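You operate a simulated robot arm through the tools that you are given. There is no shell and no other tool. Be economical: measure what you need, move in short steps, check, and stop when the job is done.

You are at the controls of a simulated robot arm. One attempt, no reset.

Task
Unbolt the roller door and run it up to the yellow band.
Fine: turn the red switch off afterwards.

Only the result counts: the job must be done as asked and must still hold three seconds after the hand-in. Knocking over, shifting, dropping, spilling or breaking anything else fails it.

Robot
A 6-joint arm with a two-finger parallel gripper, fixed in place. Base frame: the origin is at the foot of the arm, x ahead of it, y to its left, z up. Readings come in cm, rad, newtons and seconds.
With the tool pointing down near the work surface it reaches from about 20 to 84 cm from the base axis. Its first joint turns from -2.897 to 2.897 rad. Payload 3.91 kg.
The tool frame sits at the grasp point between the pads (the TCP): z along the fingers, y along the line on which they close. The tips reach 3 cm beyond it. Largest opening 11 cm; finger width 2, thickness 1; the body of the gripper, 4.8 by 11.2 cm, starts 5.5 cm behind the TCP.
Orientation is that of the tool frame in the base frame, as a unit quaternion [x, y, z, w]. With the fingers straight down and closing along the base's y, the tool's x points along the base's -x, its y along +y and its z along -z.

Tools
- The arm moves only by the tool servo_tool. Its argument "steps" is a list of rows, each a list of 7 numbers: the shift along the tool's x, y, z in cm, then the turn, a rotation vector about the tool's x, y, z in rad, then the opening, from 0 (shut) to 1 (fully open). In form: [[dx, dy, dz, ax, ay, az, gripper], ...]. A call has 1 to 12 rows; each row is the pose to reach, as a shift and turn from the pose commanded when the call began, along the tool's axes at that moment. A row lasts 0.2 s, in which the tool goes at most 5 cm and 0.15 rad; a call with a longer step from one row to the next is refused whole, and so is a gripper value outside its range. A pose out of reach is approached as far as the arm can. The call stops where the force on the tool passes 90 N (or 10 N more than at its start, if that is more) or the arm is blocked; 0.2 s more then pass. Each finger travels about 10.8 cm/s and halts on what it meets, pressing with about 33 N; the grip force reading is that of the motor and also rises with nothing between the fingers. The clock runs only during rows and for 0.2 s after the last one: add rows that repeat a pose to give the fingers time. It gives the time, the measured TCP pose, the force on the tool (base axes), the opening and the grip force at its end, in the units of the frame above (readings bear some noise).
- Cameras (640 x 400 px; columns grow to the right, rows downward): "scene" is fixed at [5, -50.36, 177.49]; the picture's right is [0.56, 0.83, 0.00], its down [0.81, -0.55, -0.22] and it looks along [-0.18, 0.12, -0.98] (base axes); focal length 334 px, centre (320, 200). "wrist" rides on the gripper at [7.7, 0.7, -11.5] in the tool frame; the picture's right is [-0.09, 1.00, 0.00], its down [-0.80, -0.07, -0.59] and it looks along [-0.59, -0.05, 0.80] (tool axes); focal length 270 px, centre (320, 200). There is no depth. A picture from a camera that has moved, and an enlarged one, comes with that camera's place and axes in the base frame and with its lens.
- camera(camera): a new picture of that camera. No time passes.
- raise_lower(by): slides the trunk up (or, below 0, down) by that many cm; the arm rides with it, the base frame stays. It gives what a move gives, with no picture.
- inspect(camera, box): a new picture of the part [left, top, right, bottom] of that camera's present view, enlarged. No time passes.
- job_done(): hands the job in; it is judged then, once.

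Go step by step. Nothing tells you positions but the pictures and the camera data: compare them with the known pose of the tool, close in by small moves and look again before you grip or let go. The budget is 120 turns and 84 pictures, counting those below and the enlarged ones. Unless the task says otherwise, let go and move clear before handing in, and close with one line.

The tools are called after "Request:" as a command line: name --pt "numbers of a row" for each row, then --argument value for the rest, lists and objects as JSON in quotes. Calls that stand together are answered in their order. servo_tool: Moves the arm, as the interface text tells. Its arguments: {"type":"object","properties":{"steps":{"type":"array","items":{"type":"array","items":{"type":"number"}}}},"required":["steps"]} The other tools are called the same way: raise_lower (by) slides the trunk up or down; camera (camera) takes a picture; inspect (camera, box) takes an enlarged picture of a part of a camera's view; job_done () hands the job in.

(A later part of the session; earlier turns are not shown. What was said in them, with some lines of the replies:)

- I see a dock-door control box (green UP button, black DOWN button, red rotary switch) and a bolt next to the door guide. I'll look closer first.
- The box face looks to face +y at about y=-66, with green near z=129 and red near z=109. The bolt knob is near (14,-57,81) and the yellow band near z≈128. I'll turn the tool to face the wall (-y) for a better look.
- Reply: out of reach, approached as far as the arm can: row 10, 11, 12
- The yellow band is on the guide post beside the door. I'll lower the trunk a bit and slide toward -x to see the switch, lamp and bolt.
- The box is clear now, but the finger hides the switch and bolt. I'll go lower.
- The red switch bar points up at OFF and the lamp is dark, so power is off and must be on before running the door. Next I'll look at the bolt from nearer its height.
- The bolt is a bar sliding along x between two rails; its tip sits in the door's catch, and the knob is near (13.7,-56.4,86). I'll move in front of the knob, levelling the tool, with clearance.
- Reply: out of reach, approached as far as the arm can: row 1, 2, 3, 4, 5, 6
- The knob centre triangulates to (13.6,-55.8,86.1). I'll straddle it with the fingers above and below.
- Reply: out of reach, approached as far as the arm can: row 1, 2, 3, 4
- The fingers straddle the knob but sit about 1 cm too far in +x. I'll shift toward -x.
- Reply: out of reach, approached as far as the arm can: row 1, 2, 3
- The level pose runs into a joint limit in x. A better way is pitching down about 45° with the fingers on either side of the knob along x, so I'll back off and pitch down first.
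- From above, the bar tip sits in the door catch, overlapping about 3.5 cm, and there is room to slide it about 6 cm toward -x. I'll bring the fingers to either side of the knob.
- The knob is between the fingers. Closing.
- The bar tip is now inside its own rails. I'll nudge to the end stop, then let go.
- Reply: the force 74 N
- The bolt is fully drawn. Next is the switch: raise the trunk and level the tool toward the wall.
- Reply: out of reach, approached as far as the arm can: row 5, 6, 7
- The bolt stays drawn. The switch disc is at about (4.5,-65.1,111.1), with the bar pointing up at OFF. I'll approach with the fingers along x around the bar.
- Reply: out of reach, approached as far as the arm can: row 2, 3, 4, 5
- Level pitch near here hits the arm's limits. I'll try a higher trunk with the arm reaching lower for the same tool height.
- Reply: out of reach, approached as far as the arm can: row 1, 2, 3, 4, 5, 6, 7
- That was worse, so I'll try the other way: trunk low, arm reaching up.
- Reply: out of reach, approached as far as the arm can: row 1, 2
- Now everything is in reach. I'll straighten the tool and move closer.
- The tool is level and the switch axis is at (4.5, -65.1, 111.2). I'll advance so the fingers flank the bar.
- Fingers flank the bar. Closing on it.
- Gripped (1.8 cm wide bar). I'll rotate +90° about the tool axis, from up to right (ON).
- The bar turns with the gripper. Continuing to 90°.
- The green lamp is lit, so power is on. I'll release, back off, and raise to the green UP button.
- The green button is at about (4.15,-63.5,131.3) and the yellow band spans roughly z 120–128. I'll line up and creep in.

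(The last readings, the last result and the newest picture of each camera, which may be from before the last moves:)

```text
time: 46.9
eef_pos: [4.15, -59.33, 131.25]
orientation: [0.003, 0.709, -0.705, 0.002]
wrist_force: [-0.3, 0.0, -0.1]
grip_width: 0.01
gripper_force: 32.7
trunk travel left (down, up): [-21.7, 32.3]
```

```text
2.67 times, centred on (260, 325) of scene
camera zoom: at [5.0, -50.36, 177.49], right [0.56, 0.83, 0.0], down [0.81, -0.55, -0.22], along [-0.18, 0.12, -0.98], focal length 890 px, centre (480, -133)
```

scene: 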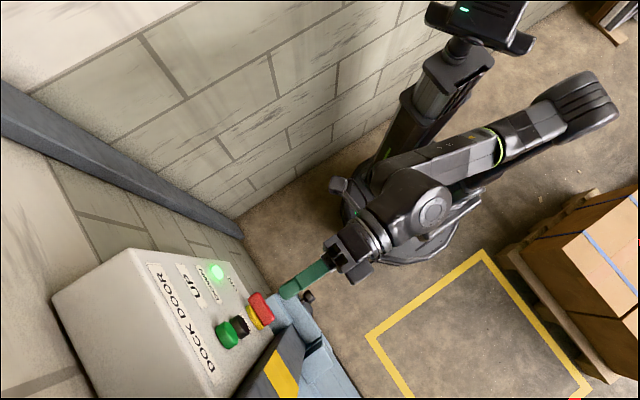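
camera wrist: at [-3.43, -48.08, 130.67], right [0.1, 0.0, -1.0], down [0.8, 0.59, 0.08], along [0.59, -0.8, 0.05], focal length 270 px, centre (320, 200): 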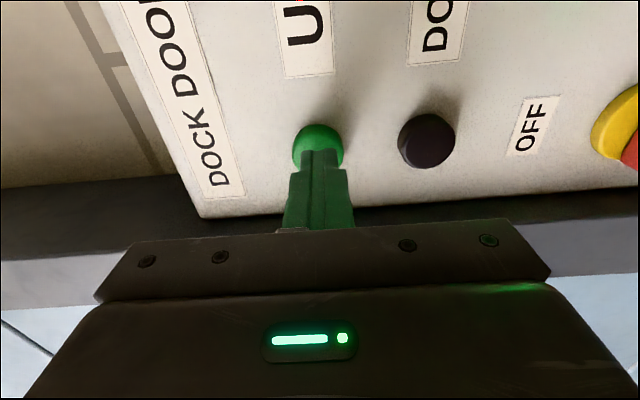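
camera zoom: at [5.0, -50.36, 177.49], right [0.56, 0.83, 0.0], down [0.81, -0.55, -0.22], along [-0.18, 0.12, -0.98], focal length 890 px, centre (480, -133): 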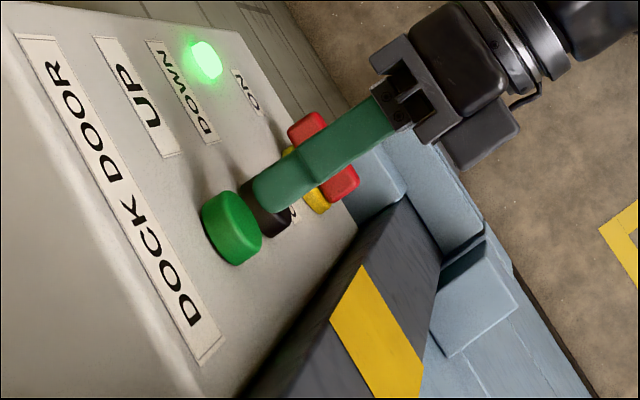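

The tip is about 1 cm short of the button and aligned. Advancing gently.

Request:
servo_tool --pt "0 0 0.5 0 0 0 0" --pt "0 0 1.0 0 0 0 0" --pt "0 0 1.4 0 0 0 0"

Request:
inspect --camera "scene" --box '[140, 250, 380, 400]'

```text
time: 47.7
eef_pos: [4.25, -61.01, 131.27]
orientation: [0.001, 0.707, -0.707, 0.003]
wrist_force: [-0.6, 1.8, -1.5]
grip_width: 0.02
gripper_force: 33.6
trunk travel left (down, up): [-21.7, 32.3]
```

```text
2.67 times, centred on (260, 325) of scene
camera zoom: at [5.0, -50.36, 177.49], right [0.56, 0.83, 0.0], down [0.81, -0.55, -0.22], along [-0.18, 0.12, -0.98], focal length 890 px, centre (480, -133)
```

zoom: 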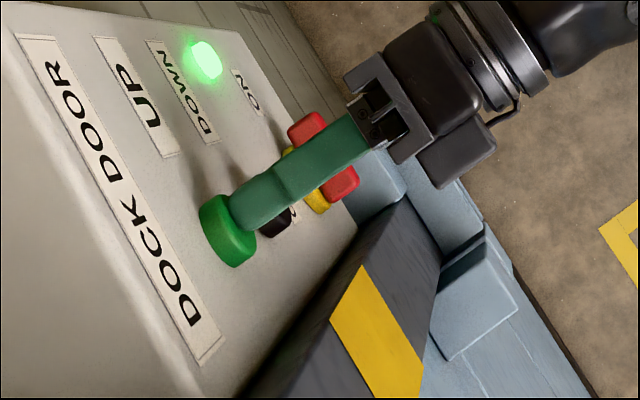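

Light contact and the door has not moved yet. Pressing a little more.

Request:
servo_tool --pt "-0.2 0 0.4 0 0 0 0" --pt "-0.2 0 0.7 0 0 0 0"

Request:
inspect --camera "scene" --box '[140, 250, 380, 400]'

```text
time: 48.3
eef_pos: [4.36, -61.27, 131.42]
orientation: [0.003, 0.707, -0.707, 0.002]
wrist_force: [-3.7, 16.2, -5.2]
grip_width: 0.0
gripper_force: 32.9
trunk travel left (down, up): [-21.7, 32.3]
```

```text
2.67 times, centred on (260, 325) of scene
camera zoom: at [5.0, -50.36, 177.49], right [0.56, 0.83, 0.0], down [0.81, -0.55, -0.22], along [-0.18, 0.12, -0.98], focal length 890 px, centre (480, -133)
```

zoom: 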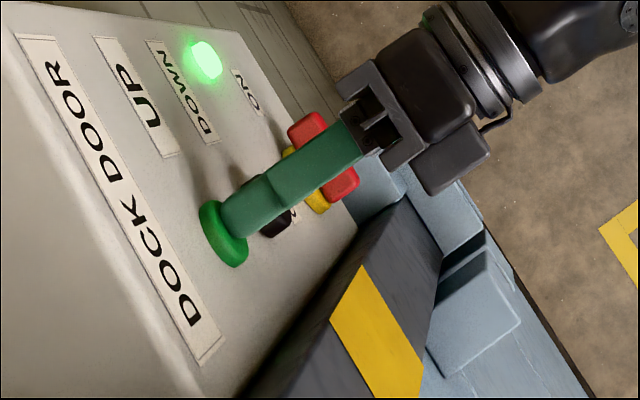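

The button is pressed and the door's catch seems to have just started to move. I'll hold and watch.

Request:
servo_tool --pt "0 0 0 0 0 0 0" --pt "0 0 0 0 0 0 0" --pt "0 0 0 0 0 0 0" --pt "0 0 0 0 0 0 0"

Request:
camera --camera "scene"

```text
time: 49.3
eef_pos: [4.33, -61.23, 131.32]
orientation: [0.002, 0.708, -0.707, 0.003]
wrist_force: [-5.9, 16.3, -6.9]
grip_width: 0.0
gripper_force: 32.9
trunk travel left (down, up): [-21.7, 32.3]
```

```text
38 pictures are left
```

scene: 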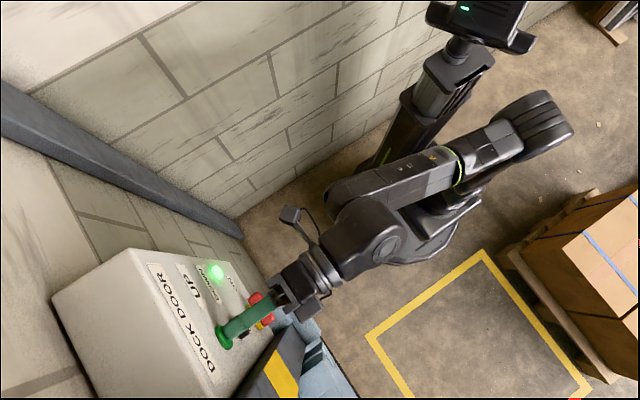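

Request:
servo_tool --pt "0 0 0 0 0 0 0" --pt "0 0 0 0 0 0 0" --pt "0 0 0 0 0 0 0" --pt "0 0 0 0 0 0 0"

Request:
inspect --camera "scene" --box '[200, 250, 440, 400]'

```text
time: 50.3
eef_pos: [4.34, -61.32, 131.32]
orientation: [0.003, 0.707, -0.707, 0.002]
wrist_force: [-4.4, 16.6, -5.8]
grip_width: 0.0
gripper_force: 33.1
trunk travel left (down, up): [-21.7, 32.3]
```

```text
2.67 times, centred on (320, 325) of scene
camera zoom: at [5.0, -50.36, 177.49], right [0.56, 0.83, 0.0], down [0.81, -0.55, -0.22], along [-0.18, 0.12, -0.98], focal length 890 px, centre (320, -133)
```

zoom: 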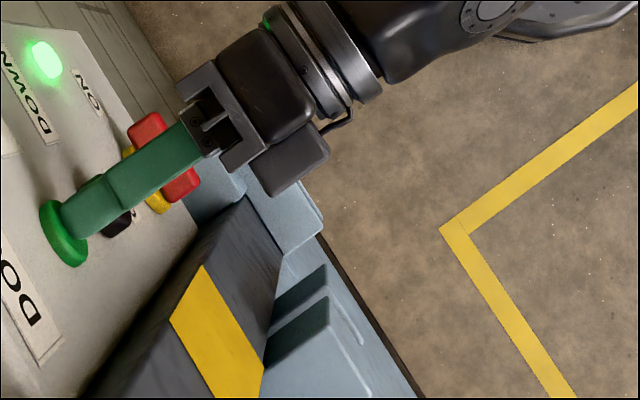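

The door is going up while the button is held. I'll keep holding in measured chunks.

Request:
servo_tool --pt "0 0 0 0 0 0 0" --pt "0 0 0 0 0 0 0" --pt "0 0 0 0 0 0 0" --pt "0 0 0 0 0 0 0" --pt "0 0 0 0 0 0 0" --pt "0 0 0 0 0 0 0" --pt "0 0 0 0 0 0 0" --pt "0 0 0 0 0 0 0"

Request:
inspect --camera "scene" --box '[200, 250, 440, 400]'

Request:
camera --camera "wrist"

```text
time: 52.1
eef_pos: [4.42, -61.21, 131.43]
orientation: [-0.003, -0.707, 0.707, -0.002]
wrist_force: [-2.8, 16.8, -2.2]
grip_width: 0.01
gripper_force: 32.9
trunk travel left (down, up): [-21.7, 32.3]
```

```text
2.67 times, centred on (320, 325) of scene
camera zoom: at [5.0, -50.36, 177.49], right [0.56, 0.83, 0.0], down [0.81, -0.55, -0.22], along [-0.18, 0.12, -0.98], focal length 890 px, centre (320, -133)
```

zoom: 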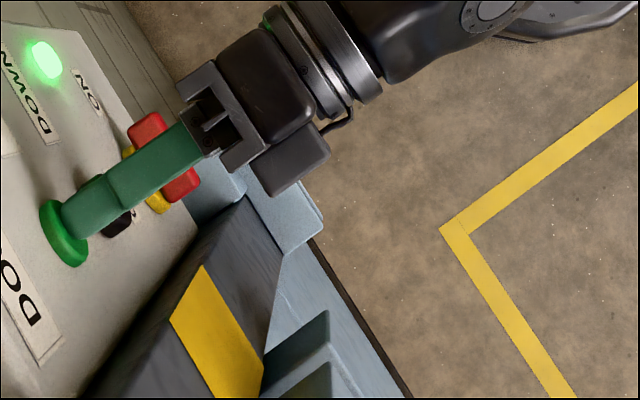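

```text
35 pictures are left
camera wrist: at [-3.28, -49.94, 130.75], right [0.1, 0.0, -1.0], down [0.8, 0.59, 0.08], along [0.59, -0.8, 0.06], focal length 270 px, centre (320, 200)
```

wrist: 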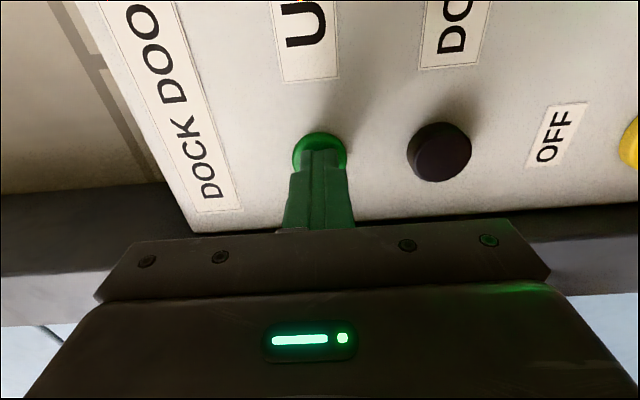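

The door bottom is now at about z≈47 and rising about 10 cm/s, with the arm clear of it. Keep holding.

Request:
servo_tool --pt "0 0 0 0 0 0 0" --pt "0 0 0 0 0 0 0" --pt "0 0 0 0 0 0 0" --pt "0 0 0 0 0 0 0" --pt "0 0 0 0 0 0 0" --pt "0 0 0 0 0 0 0" --pt "0 0 0 0 0 0 0" --pt "0 0 0 0 0 0 0" --pt "0 0 0 0 0 0 0" --pt "0 0 0 0 0 0 0"

Request:
inspect --camera "scene" --box '[200, 250, 440, 400]'

```text
time: 54.3
eef_pos: [4.44, -61.38, 131.42]
orientation: [-0.002, -0.707, 0.707, -0.002]
wrist_force: [-3.6, 15.7, -1.0]
grip_width: 0.0
gripper_force: 32.5
trunk travel left (down, up): [-21.7, 32.3]
```

```text
2.67 times, centred on (320, 325) of scene
camera zoom: at [5.0, -50.36, 177.49], right [0.56, 0.83, 0.0], down [0.81, -0.55, -0.22], along [-0.18, 0.12, -0.98], focal length 890 px, centre (320, -133)
```

zoom: 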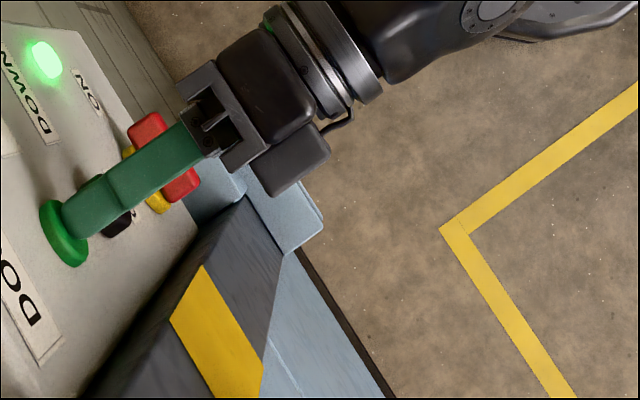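

Bottom is now around z≈66. Continuing.

Request:
servo_tool --pt "0 0 0 0 0 0 0" --pt "0 0 0 0 0 0 0" --pt "0 0 0 0 0 0 0" --pt "0 0 0 0 0 0 0" --pt "0 0 0 0 0 0 0" --pt "0 0 0 0 0 0 0" --pt "0 0 0 0 0 0 0" --pt "0 0 0 0 0 0 0" --pt "0 0 0 0 0 0 0" --pt "0 0 0 0 0 0 0"

Request:
inspect --camera "scene" --box '[200, 250, 440, 400]'

```text
time: 56.5
eef_pos: [4.5, -61.32, 131.34]
orientation: [0.003, 0.708, -0.706, 0.002]
wrist_force: [-2.0, 14.9, 0.0]
grip_width: 0.01
gripper_force: 33.0
trunk travel left (down, up): [-21.7, 32.3]
```

```text
2.67 times, centred on (320, 325) of scene
camera zoom: at [5.0, -50.36, 177.49], right [0.56, 0.83, 0.0], down [0.81, -0.55, -0.22], along [-0.18, 0.12, -0.98], focal length 890 px, centre (320, -133)
```

zoom: 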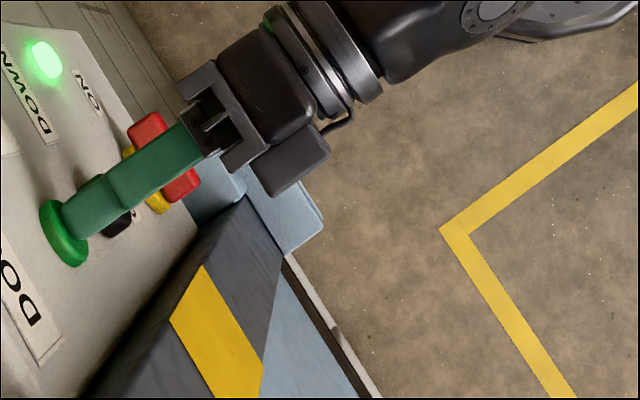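

Bottom is around z≈82. Continuing, and watching it approach the band.

Request:
servo_tool --pt "0 0 0 0 0 0 0" --pt "0 0 0 0 0 0 0" --pt "0 0 0 0 0 0 0" --pt "0 0 0 0 0 0 0" --pt "0 0 0 0 0 0 0" --pt "0 0 0 0 0 0 0" --pt "0 0 0 0 0 0 0" --pt "0 0 0 0 0 0 0" --pt "0 0 0 0 0 0 0" --pt "0 0 0 0 0 0 0"

Request:
inspect --camera "scene" --box '[200, 250, 440, 400]'

```text
time: 58.7
eef_pos: [4.4, -61.3, 131.44]
orientation: [0.003, 0.708, -0.707, 0.003]
wrist_force: [-1.8, 15.2, -0.2]
grip_width: 0.0
gripper_force: 33.0
trunk travel left (down, up): [-21.7, 32.3]
```

```text
2.67 times, centred on (320, 325) of scene
camera zoom: at [5.0, -50.36, 177.49], right [0.56, 0.83, 0.0], down [0.81, -0.55, -0.22], along [-0.18, 0.12, -0.98], focal length 890 px, centre (320, -133)
```

zoom: 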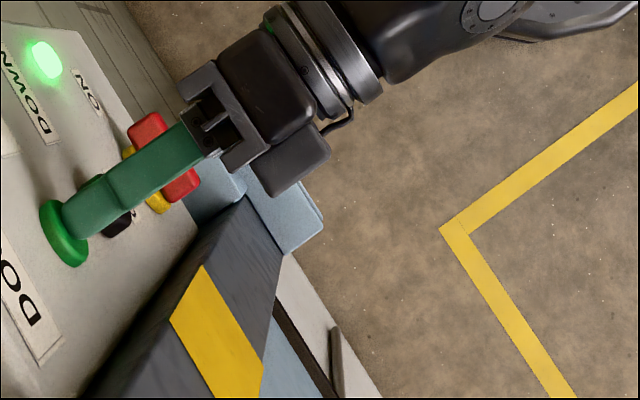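

Bottom is about z≈94–97, closing in on the band. A shorter hold now.

Request:
servo_tool --pt "0 0 0 0 0 0 0" --pt "0 0 0 0 0 0 0" --pt "0 0 0 0 0 0 0" --pt "0 0 0 0 0 0 0" --pt "0 0 0 0 0 0 0"

Request:
inspect --camera "scene" --box '[200, 250, 440, 400]'

```text
time: 59.9
eef_pos: [4.34, -61.29, 131.45]
orientation: [-0.003, -0.707, 0.707, -0.002]
wrist_force: [-2.2, 14.4, 0.6]
grip_width: 0.0
gripper_force: 32.8
trunk travel left (down, up): [-21.7, 32.3]
```

```text
2.67 times, centred on (320, 325) of scene
camera zoom: at [5.0, -50.36, 177.49], right [0.56, 0.83, 0.0], down [0.81, -0.55, -0.22], along [-0.18, 0.12, -0.98], focal length 890 px, centre (320, -133)
```

zoom: 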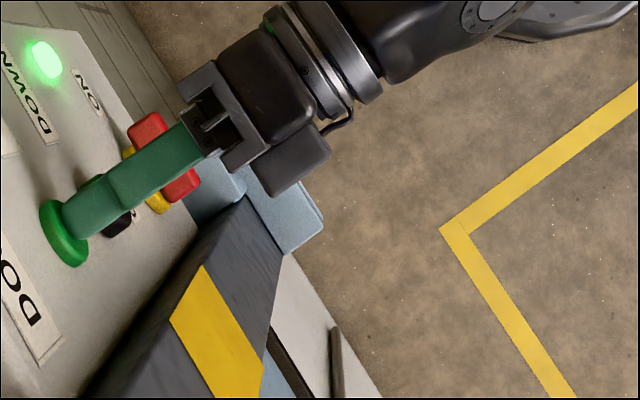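

Bottom is about z≈103. One more short hold, then I'll release and compare from the wrist camera at band height.

Request:
servo_tool --pt "0 0 0 0 0 0 0" --pt "0 0 0 0 0 0 0" --pt "0 0 0 0 0 0 0" --pt "0 0 0 0 0 0 0" --pt "0 0 0 0 0 0 0"

Request:
servo_tool --pt "0 0 -3 0 0 0 0" --pt "0 0 -7 0 0 0 0" --pt "0 0 -11 0 0 0 0" --pt "0 0 -15 0 0 0 0"

Request:
camera --camera "wrist"

Request:
inspect --camera "scene" --box '[200, 250, 440, 400]'

```text
time: 61.1
eef_pos: [4.39, -61.36, 131.41]
orientation: [0.003, 0.707, -0.707, 0.002]
wrist_force: [-1.7, 14.9, 0.9]
grip_width: 0.0
gripper_force: 33.2
trunk travel left (down, up): [-21.7, 32.3]
```

```text
time: 62.1
eef_pos: [4.5, -46.57, 131.19]
orientation: [0.002, 0.708, -0.706, 0.004]
wrist_force: [-0.6, -1.5, -1.9]
grip_width: 0.01
gripper_force: 33.1
trunk travel left (down, up): [-21.7, 32.3]
```

```text
30 pictures are left
camera wrist: at [-3.26, -35.09, 130.55], right [0.1, 0.0, -1.0], down [0.8, 0.59, 0.08], along [0.59, -0.8, 0.05], focal length 270 px, centre (320, 200)
```

wrist: 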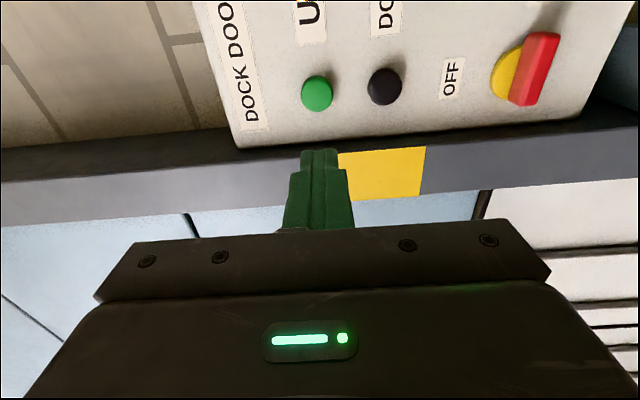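

```text
2.67 times, centred on (320, 325) of scene
camera zoom: at [5.0, -50.36, 177.49], right [0.56, 0.83, 0.0], down [0.81, -0.55, -0.22], along [-0.18, 0.12, -0.98], focal length 890 px, centre (320, -133)
```

zoom: 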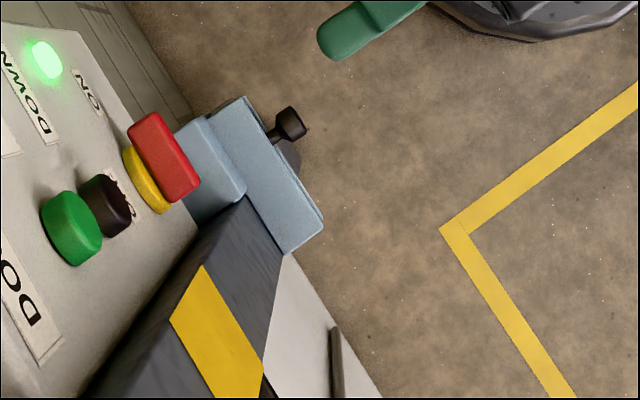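

The door stopped with its bottom about 10 cm below the band's lower edge. I'll press again for about 1.2 s, then back off with the fingers open to look between them.

Request:
servo_tool --pt "0 0 4 0 0 0 0" --pt "0 0 8 0 0 0 0" --pt "0 0 12 0 0 0 0" --pt "0 0 14 0 0 0 0" --pt "0 0 15 0 0 0 0" --pt "0 0 15 0 0 0 0" --pt "0 0 15 0 0 0 0" --pt "0 0 15 0 0 0 0"

Request:
servo_tool --pt "0 0 -3 0 0 0 0" --pt "0 0 -7 0 0 0 0" --pt "0 0 -11 0 0 0 0.5" --pt "0 0 -15 0 0 0 1" --pt "0 0 -15 0 0 0 1"

Request:
camera --camera "wrist"

```text
time: 63.9
eef_pos: [4.16, -61.34, 131.38]
orientation: [0.002, 0.708, -0.707, 0.003]
wrist_force: [-3.6, 21.8, -10.8]
grip_width: 0.0
gripper_force: 32.7
trunk travel left (down, up): [-21.7, 32.3]
```

```text
time: 65.1
eef_pos: [4.37, -46.63, 131.34]
orientation: [0.002, 0.708, -0.706, 0.002]
wrist_force: [0.1, 0.5, 0.8]
grip_width: 10.99
gripper_force: 0.0
trunk travel left (down, up): [-21.7, 32.3]
```

```text
28 pictures are left
camera wrist: at [-3.29, -35.25, 130.59], right [0.09, 0.0, -1.0], down [0.8, 0.59, 0.08], along [0.59, -0.8, 0.05], focal length 270 px, centre (320, 200)
```

wrist: 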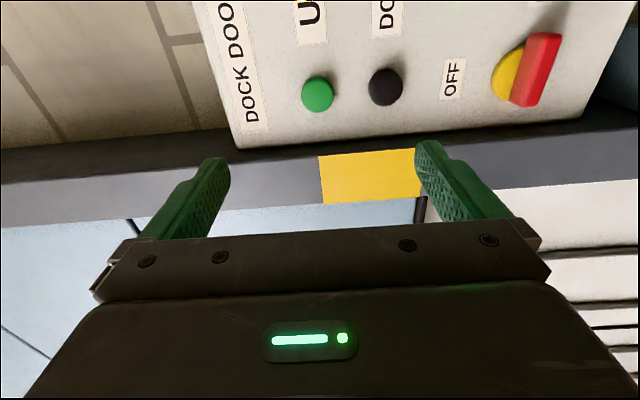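

The door bottom is now right at the band's lower edge (≈119; the band spans about 120–132). A slightly shorter press should centre it.

Request:
servo_tool --pt "0 0 0 0 0 0 0" --pt "0 0 0 0 0 0 0" --pt "0 0 0 0 0 0 0"

Request:
servo_tool --pt "0 0 4 0 0 0 0" --pt "0 0 8 0 0 0 0" --pt "0 0 12 0 0 0 0" --pt "0 0 14 0 0 0 0" --pt "0 0 15 0 0 0 0" --pt "0 0 15 0 0 0 0" --pt "0 0 15 0 0 0 0"

Request:
servo_tool --pt "0 0 -3 0 0 0 0" --pt "0 0 -7 0 0 0 0" --pt "0 0 -11 0 0 0 0.5" --pt "0 0 -15 0 0 0 1" --pt "0 0 -15 0 0 0 1"

Request:
camera --camera "wrist"

Request:
inspect --camera "scene" --box '[200, 250, 440, 400]'

```text
time: 65.9
eef_pos: [4.41, -46.57, 131.19]
orientation: [0.002, 0.709, -0.705, 0.002]
wrist_force: [-0.2, -0.8, -0.3]
grip_width: 0.0
gripper_force: 32.5
trunk travel left (down, up): [-21.7, 32.3]
```

```text
time: 67.5
eef_pos: [4.42, -61.38, 131.41]
orientation: [0.002, 0.708, -0.707, 0.004]
wrist_force: [0.8, 14.6, -7.1]
grip_width: 0.0
gripper_force: 32.9
trunk travel left (down, up): [-21.7, 32.3]
```

```text
time: 68.7
eef_pos: [4.35, -46.16, 131.26]
orientation: [0.003, 0.708, -0.706, 0.002]
wrist_force: [0.7, -0.3, 0.1]
grip_width: 10.98
gripper_force: 0.0
trunk travel left (down, up): [-21.7, 32.3]
```

```text
27 pictures are left
camera wrist: at [-3.33, -34.89, 130.66], right [0.09, 0.0, -1.0], down [0.8, 0.59, 0.08], along [0.59, -0.8, 0.05], focal length 270 px, centre (320, 200)
```

wrist: 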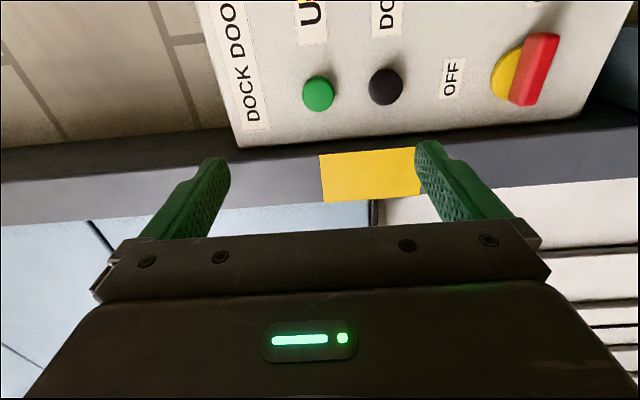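

```text
2.67 times, centred on (320, 325) of scene
camera zoom: at [5.0, -50.36, 177.49], right [0.56, 0.83, 0.0], down [0.81, -0.55, -0.22], along [-0.18, 0.12, -0.98], focal length 890 px, centre (320, -133)
```

zoom: 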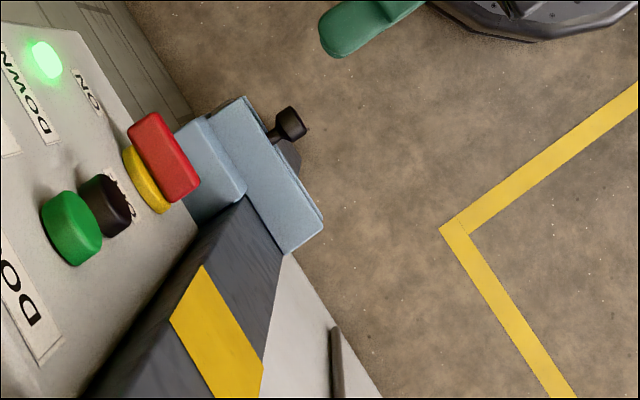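

The door bottom sits in the middle of the yellow band. Now for the switch: lower to its height and line up on the now-horizontal bar.

Request:
raise_lower --by -20.1

Request:
servo_tool --pt "0 0 3 0 0 0 0.45" --pt "0 0 7 0 0 0 0.45" --pt "0 0 10 0 0 0 0.45" --pt "0 0 10 0 0 0 0.45"

Request:
camera --camera "wrist"

```text
time: 70.9
eef_pos: [4.42, -46.34, 111.16]
orientation: [0.002, 0.708, -0.706, 0.002]
wrist_force: [-0.2, 0.5, -0.5]
grip_width: 11.0
gripper_force: 0.1
trunk travel left (down, up): [-1.6, 52.4]
```

```text
time: 71.9
eef_pos: [4.02, -56.48, 111.29]
orientation: [0.002, 0.708, -0.706, 0.003]
wrist_force: [1.4, -0.6, 0.4]
grip_width: 4.95
gripper_force: 0.1
trunk travel left (down, up): [-1.6, 52.4]
```

```text
25 pictures are left
camera wrist: at [-3.61, -45.14, 110.55], right [0.09, 0.0, -1.0], down [0.8, 0.59, 0.08], along [0.59, -0.8, 0.05], focal length 270 px, centre (320, 200)
```

wrist: 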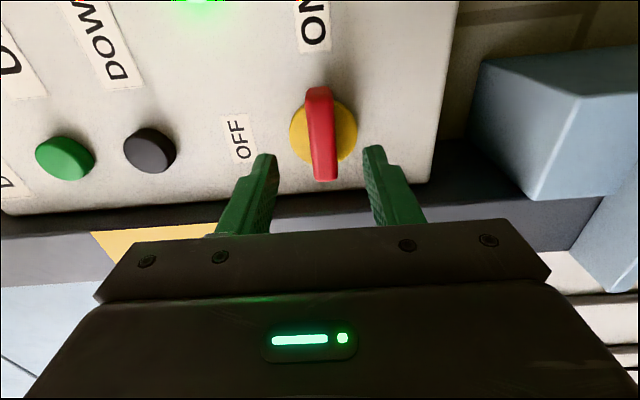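

Aligned. Advancing 4.5 cm, then gripping.

Request:
servo_tool --pt "-0.3 0.1 1.5 0 0 0 0.42" --pt "-0.5 0.15 3 0 0 0 0.42" --pt "-0.5 0.15 4.5 0 0 0 0.42" --pt "-0.5 0.15 4.5 0 0 0 0.42" --pt "-0.5 0.15 4.5 0 0 0 0.1" --pt "-0.5 0.15 4.5 0 0 0 0.1" --pt "-0.5 0.15 4.5 0 0 0 0.1"

Request:
camera --camera "wrist"

```text
time: 73.5
eef_pos: [4.68, -60.97, 111.1]
orientation: [0.003, 0.709, -0.705, 0.003]
wrist_force: [1.0, 2.4, -6.3]
grip_width: 1.83
gripper_force: 45.4
trunk travel left (down, up): [-1.6, 52.4]
```

```text
24 pictures are left
camera wrist: at [-2.94, -49.53, 110.36], right [0.09, 0.0, -1.0], down [0.8, 0.59, 0.08], along [0.59, -0.8, 0.05], focal length 270 px, centre (320, 200)
```

wrist: 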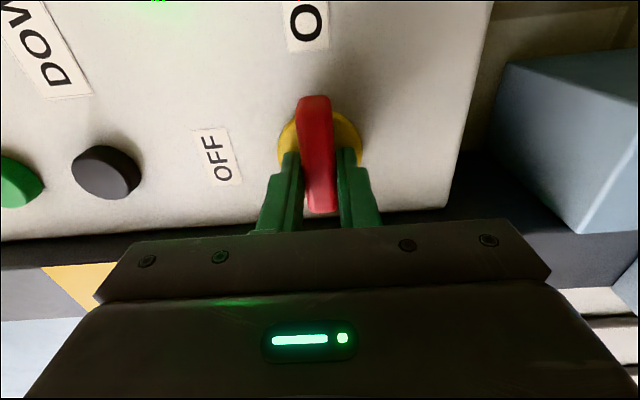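

Gripped. Rotating -90° back to OFF.

Request:
servo_tool --pt "0 0 0 0 0 -0.15 0.1" --pt "0 0 0 0 0 -0.3 0.1" --pt "0 0 0 0 0 -0.45 0.1" --pt "0 0 0 0 0 -0.6 0.1" --pt "0 0 0 0 0 -0.75 0.1" --pt "0 0 0 0 0 -0.9 0.1" --pt "0 0 0 0 0 -1.05 0.1" --pt "0 0 0 0 0 -1.2 0.1" --pt "0 0 0 0 0 -1.35 0.1" --pt "0 0 0 0 0 -1.5 0.1" --pt "0 0 0 0 0 -1.58 0.1" --pt "0 0 0 0 0 -1.58 0.1"

Request:
camera --camera "wrist"

Request:
camera --camera "scene"

```text
time: 76.1
eef_pos: [4.58, -60.89, 110.81]
orientation: [0.501, -0.501, 0.498, 0.499]
wrist_force: [-17.4, 17.2, -27.5]
grip_width: 1.78
gripper_force: 44.4
trunk travel left (down, up): [-1.6, 52.4]
```

```text
23 pictures are left
camera wrist: at [3.93, -49.59, 118.66], right [-1.0, 0.0, -0.09], down [0.07, 0.6, -0.8], along [0.05, -0.8, -0.6], focal length 270 px, centre (320, 200)
```

wrist: 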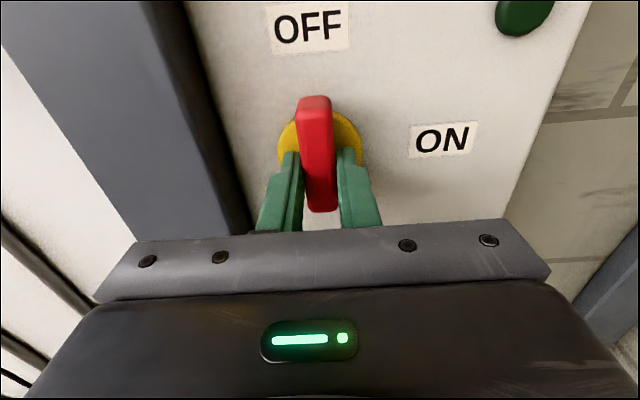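

```text
22 pictures are left
```

scene: 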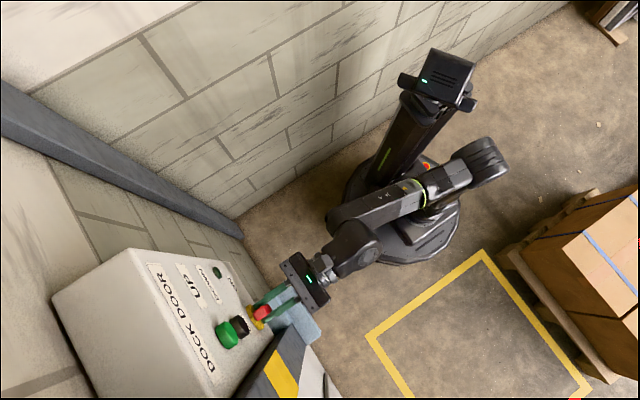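

The bar points to OFF and the lamp is dark. Releasing, backing off and raising to check the door still sits at the band.

Request:
servo_tool --pt "0 0 0 0 0 0 0.4" --pt "0 0 0 0 0 0 0.45" --pt "0 0 -3 0 0 0 0.45" --pt "0 0 -7 0 0 0 0.6" --pt "0 0 -11 0 0 0 0.8" --pt "0 0 -13 0 0 0 1" --pt "0 0 -13 0 0 0 1"

Request:
raise_lower --by 14

Request:
camera --camera "wrist"

Request:
inspect --camera "scene" --box '[140, 250, 380, 400]'

```text
time: 77.7
eef_pos: [4.74, -47.71, 111.24]
orientation: [0.501, -0.5, 0.499, 0.5]
wrist_force: [-0.5, 0.1, -0.7]
grip_width: 10.98
gripper_force: 0.1
trunk travel left (down, up): [-1.6, 52.4]
```

```text
time: 79.3
eef_pos: [4.79, -47.63, 125.08]
orientation: [0.501, -0.5, 0.499, 0.5]
wrist_force: [0.0, -0.2, -0.5]
grip_width: 10.99
gripper_force: 0.0
trunk travel left (down, up): [-15.6, 38.4]
```

```text
21 pictures are left
camera wrist: at [4.17, -36.48, 132.99], right [-1.0, 0.0, -0.09], down [0.07, 0.6, -0.8], along [0.05, -0.8, -0.59], focal length 270 px, centre (320, 200)
```

wrist: 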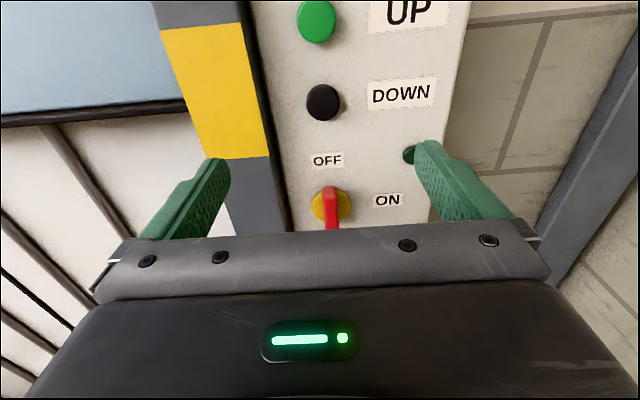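

```text
2.67 times, centred on (260, 325) of scene
camera zoom: at [5.0, -50.36, 177.49], right [0.56, 0.83, 0.0], down [0.81, -0.55, -0.22], along [-0.18, 0.12, -0.98], focal length 890 px, centre (480, -133)
```

zoom: 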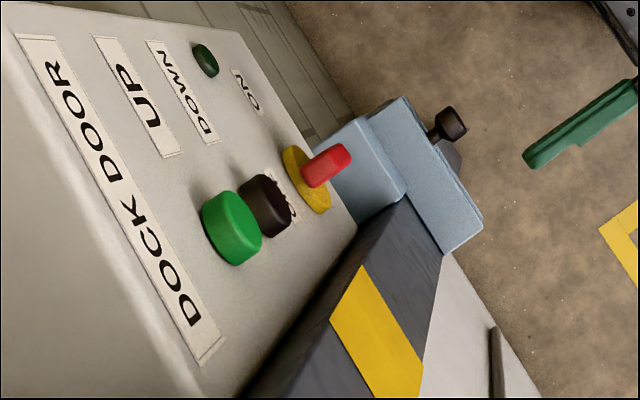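

The door's bottom edge sits inside the yellow band (≈124.6 against a band of about 120–131). The bolt is drawn, the switch points to OFF with the lamp dark, and the arm is clear, so I'm handing in.

Request:
job_done

```text
The job is handed in.
```

The roller door is unbolted and run up so its bottom edge sits inside the yellow band, and the red switch is turned off; I've handed the job in.
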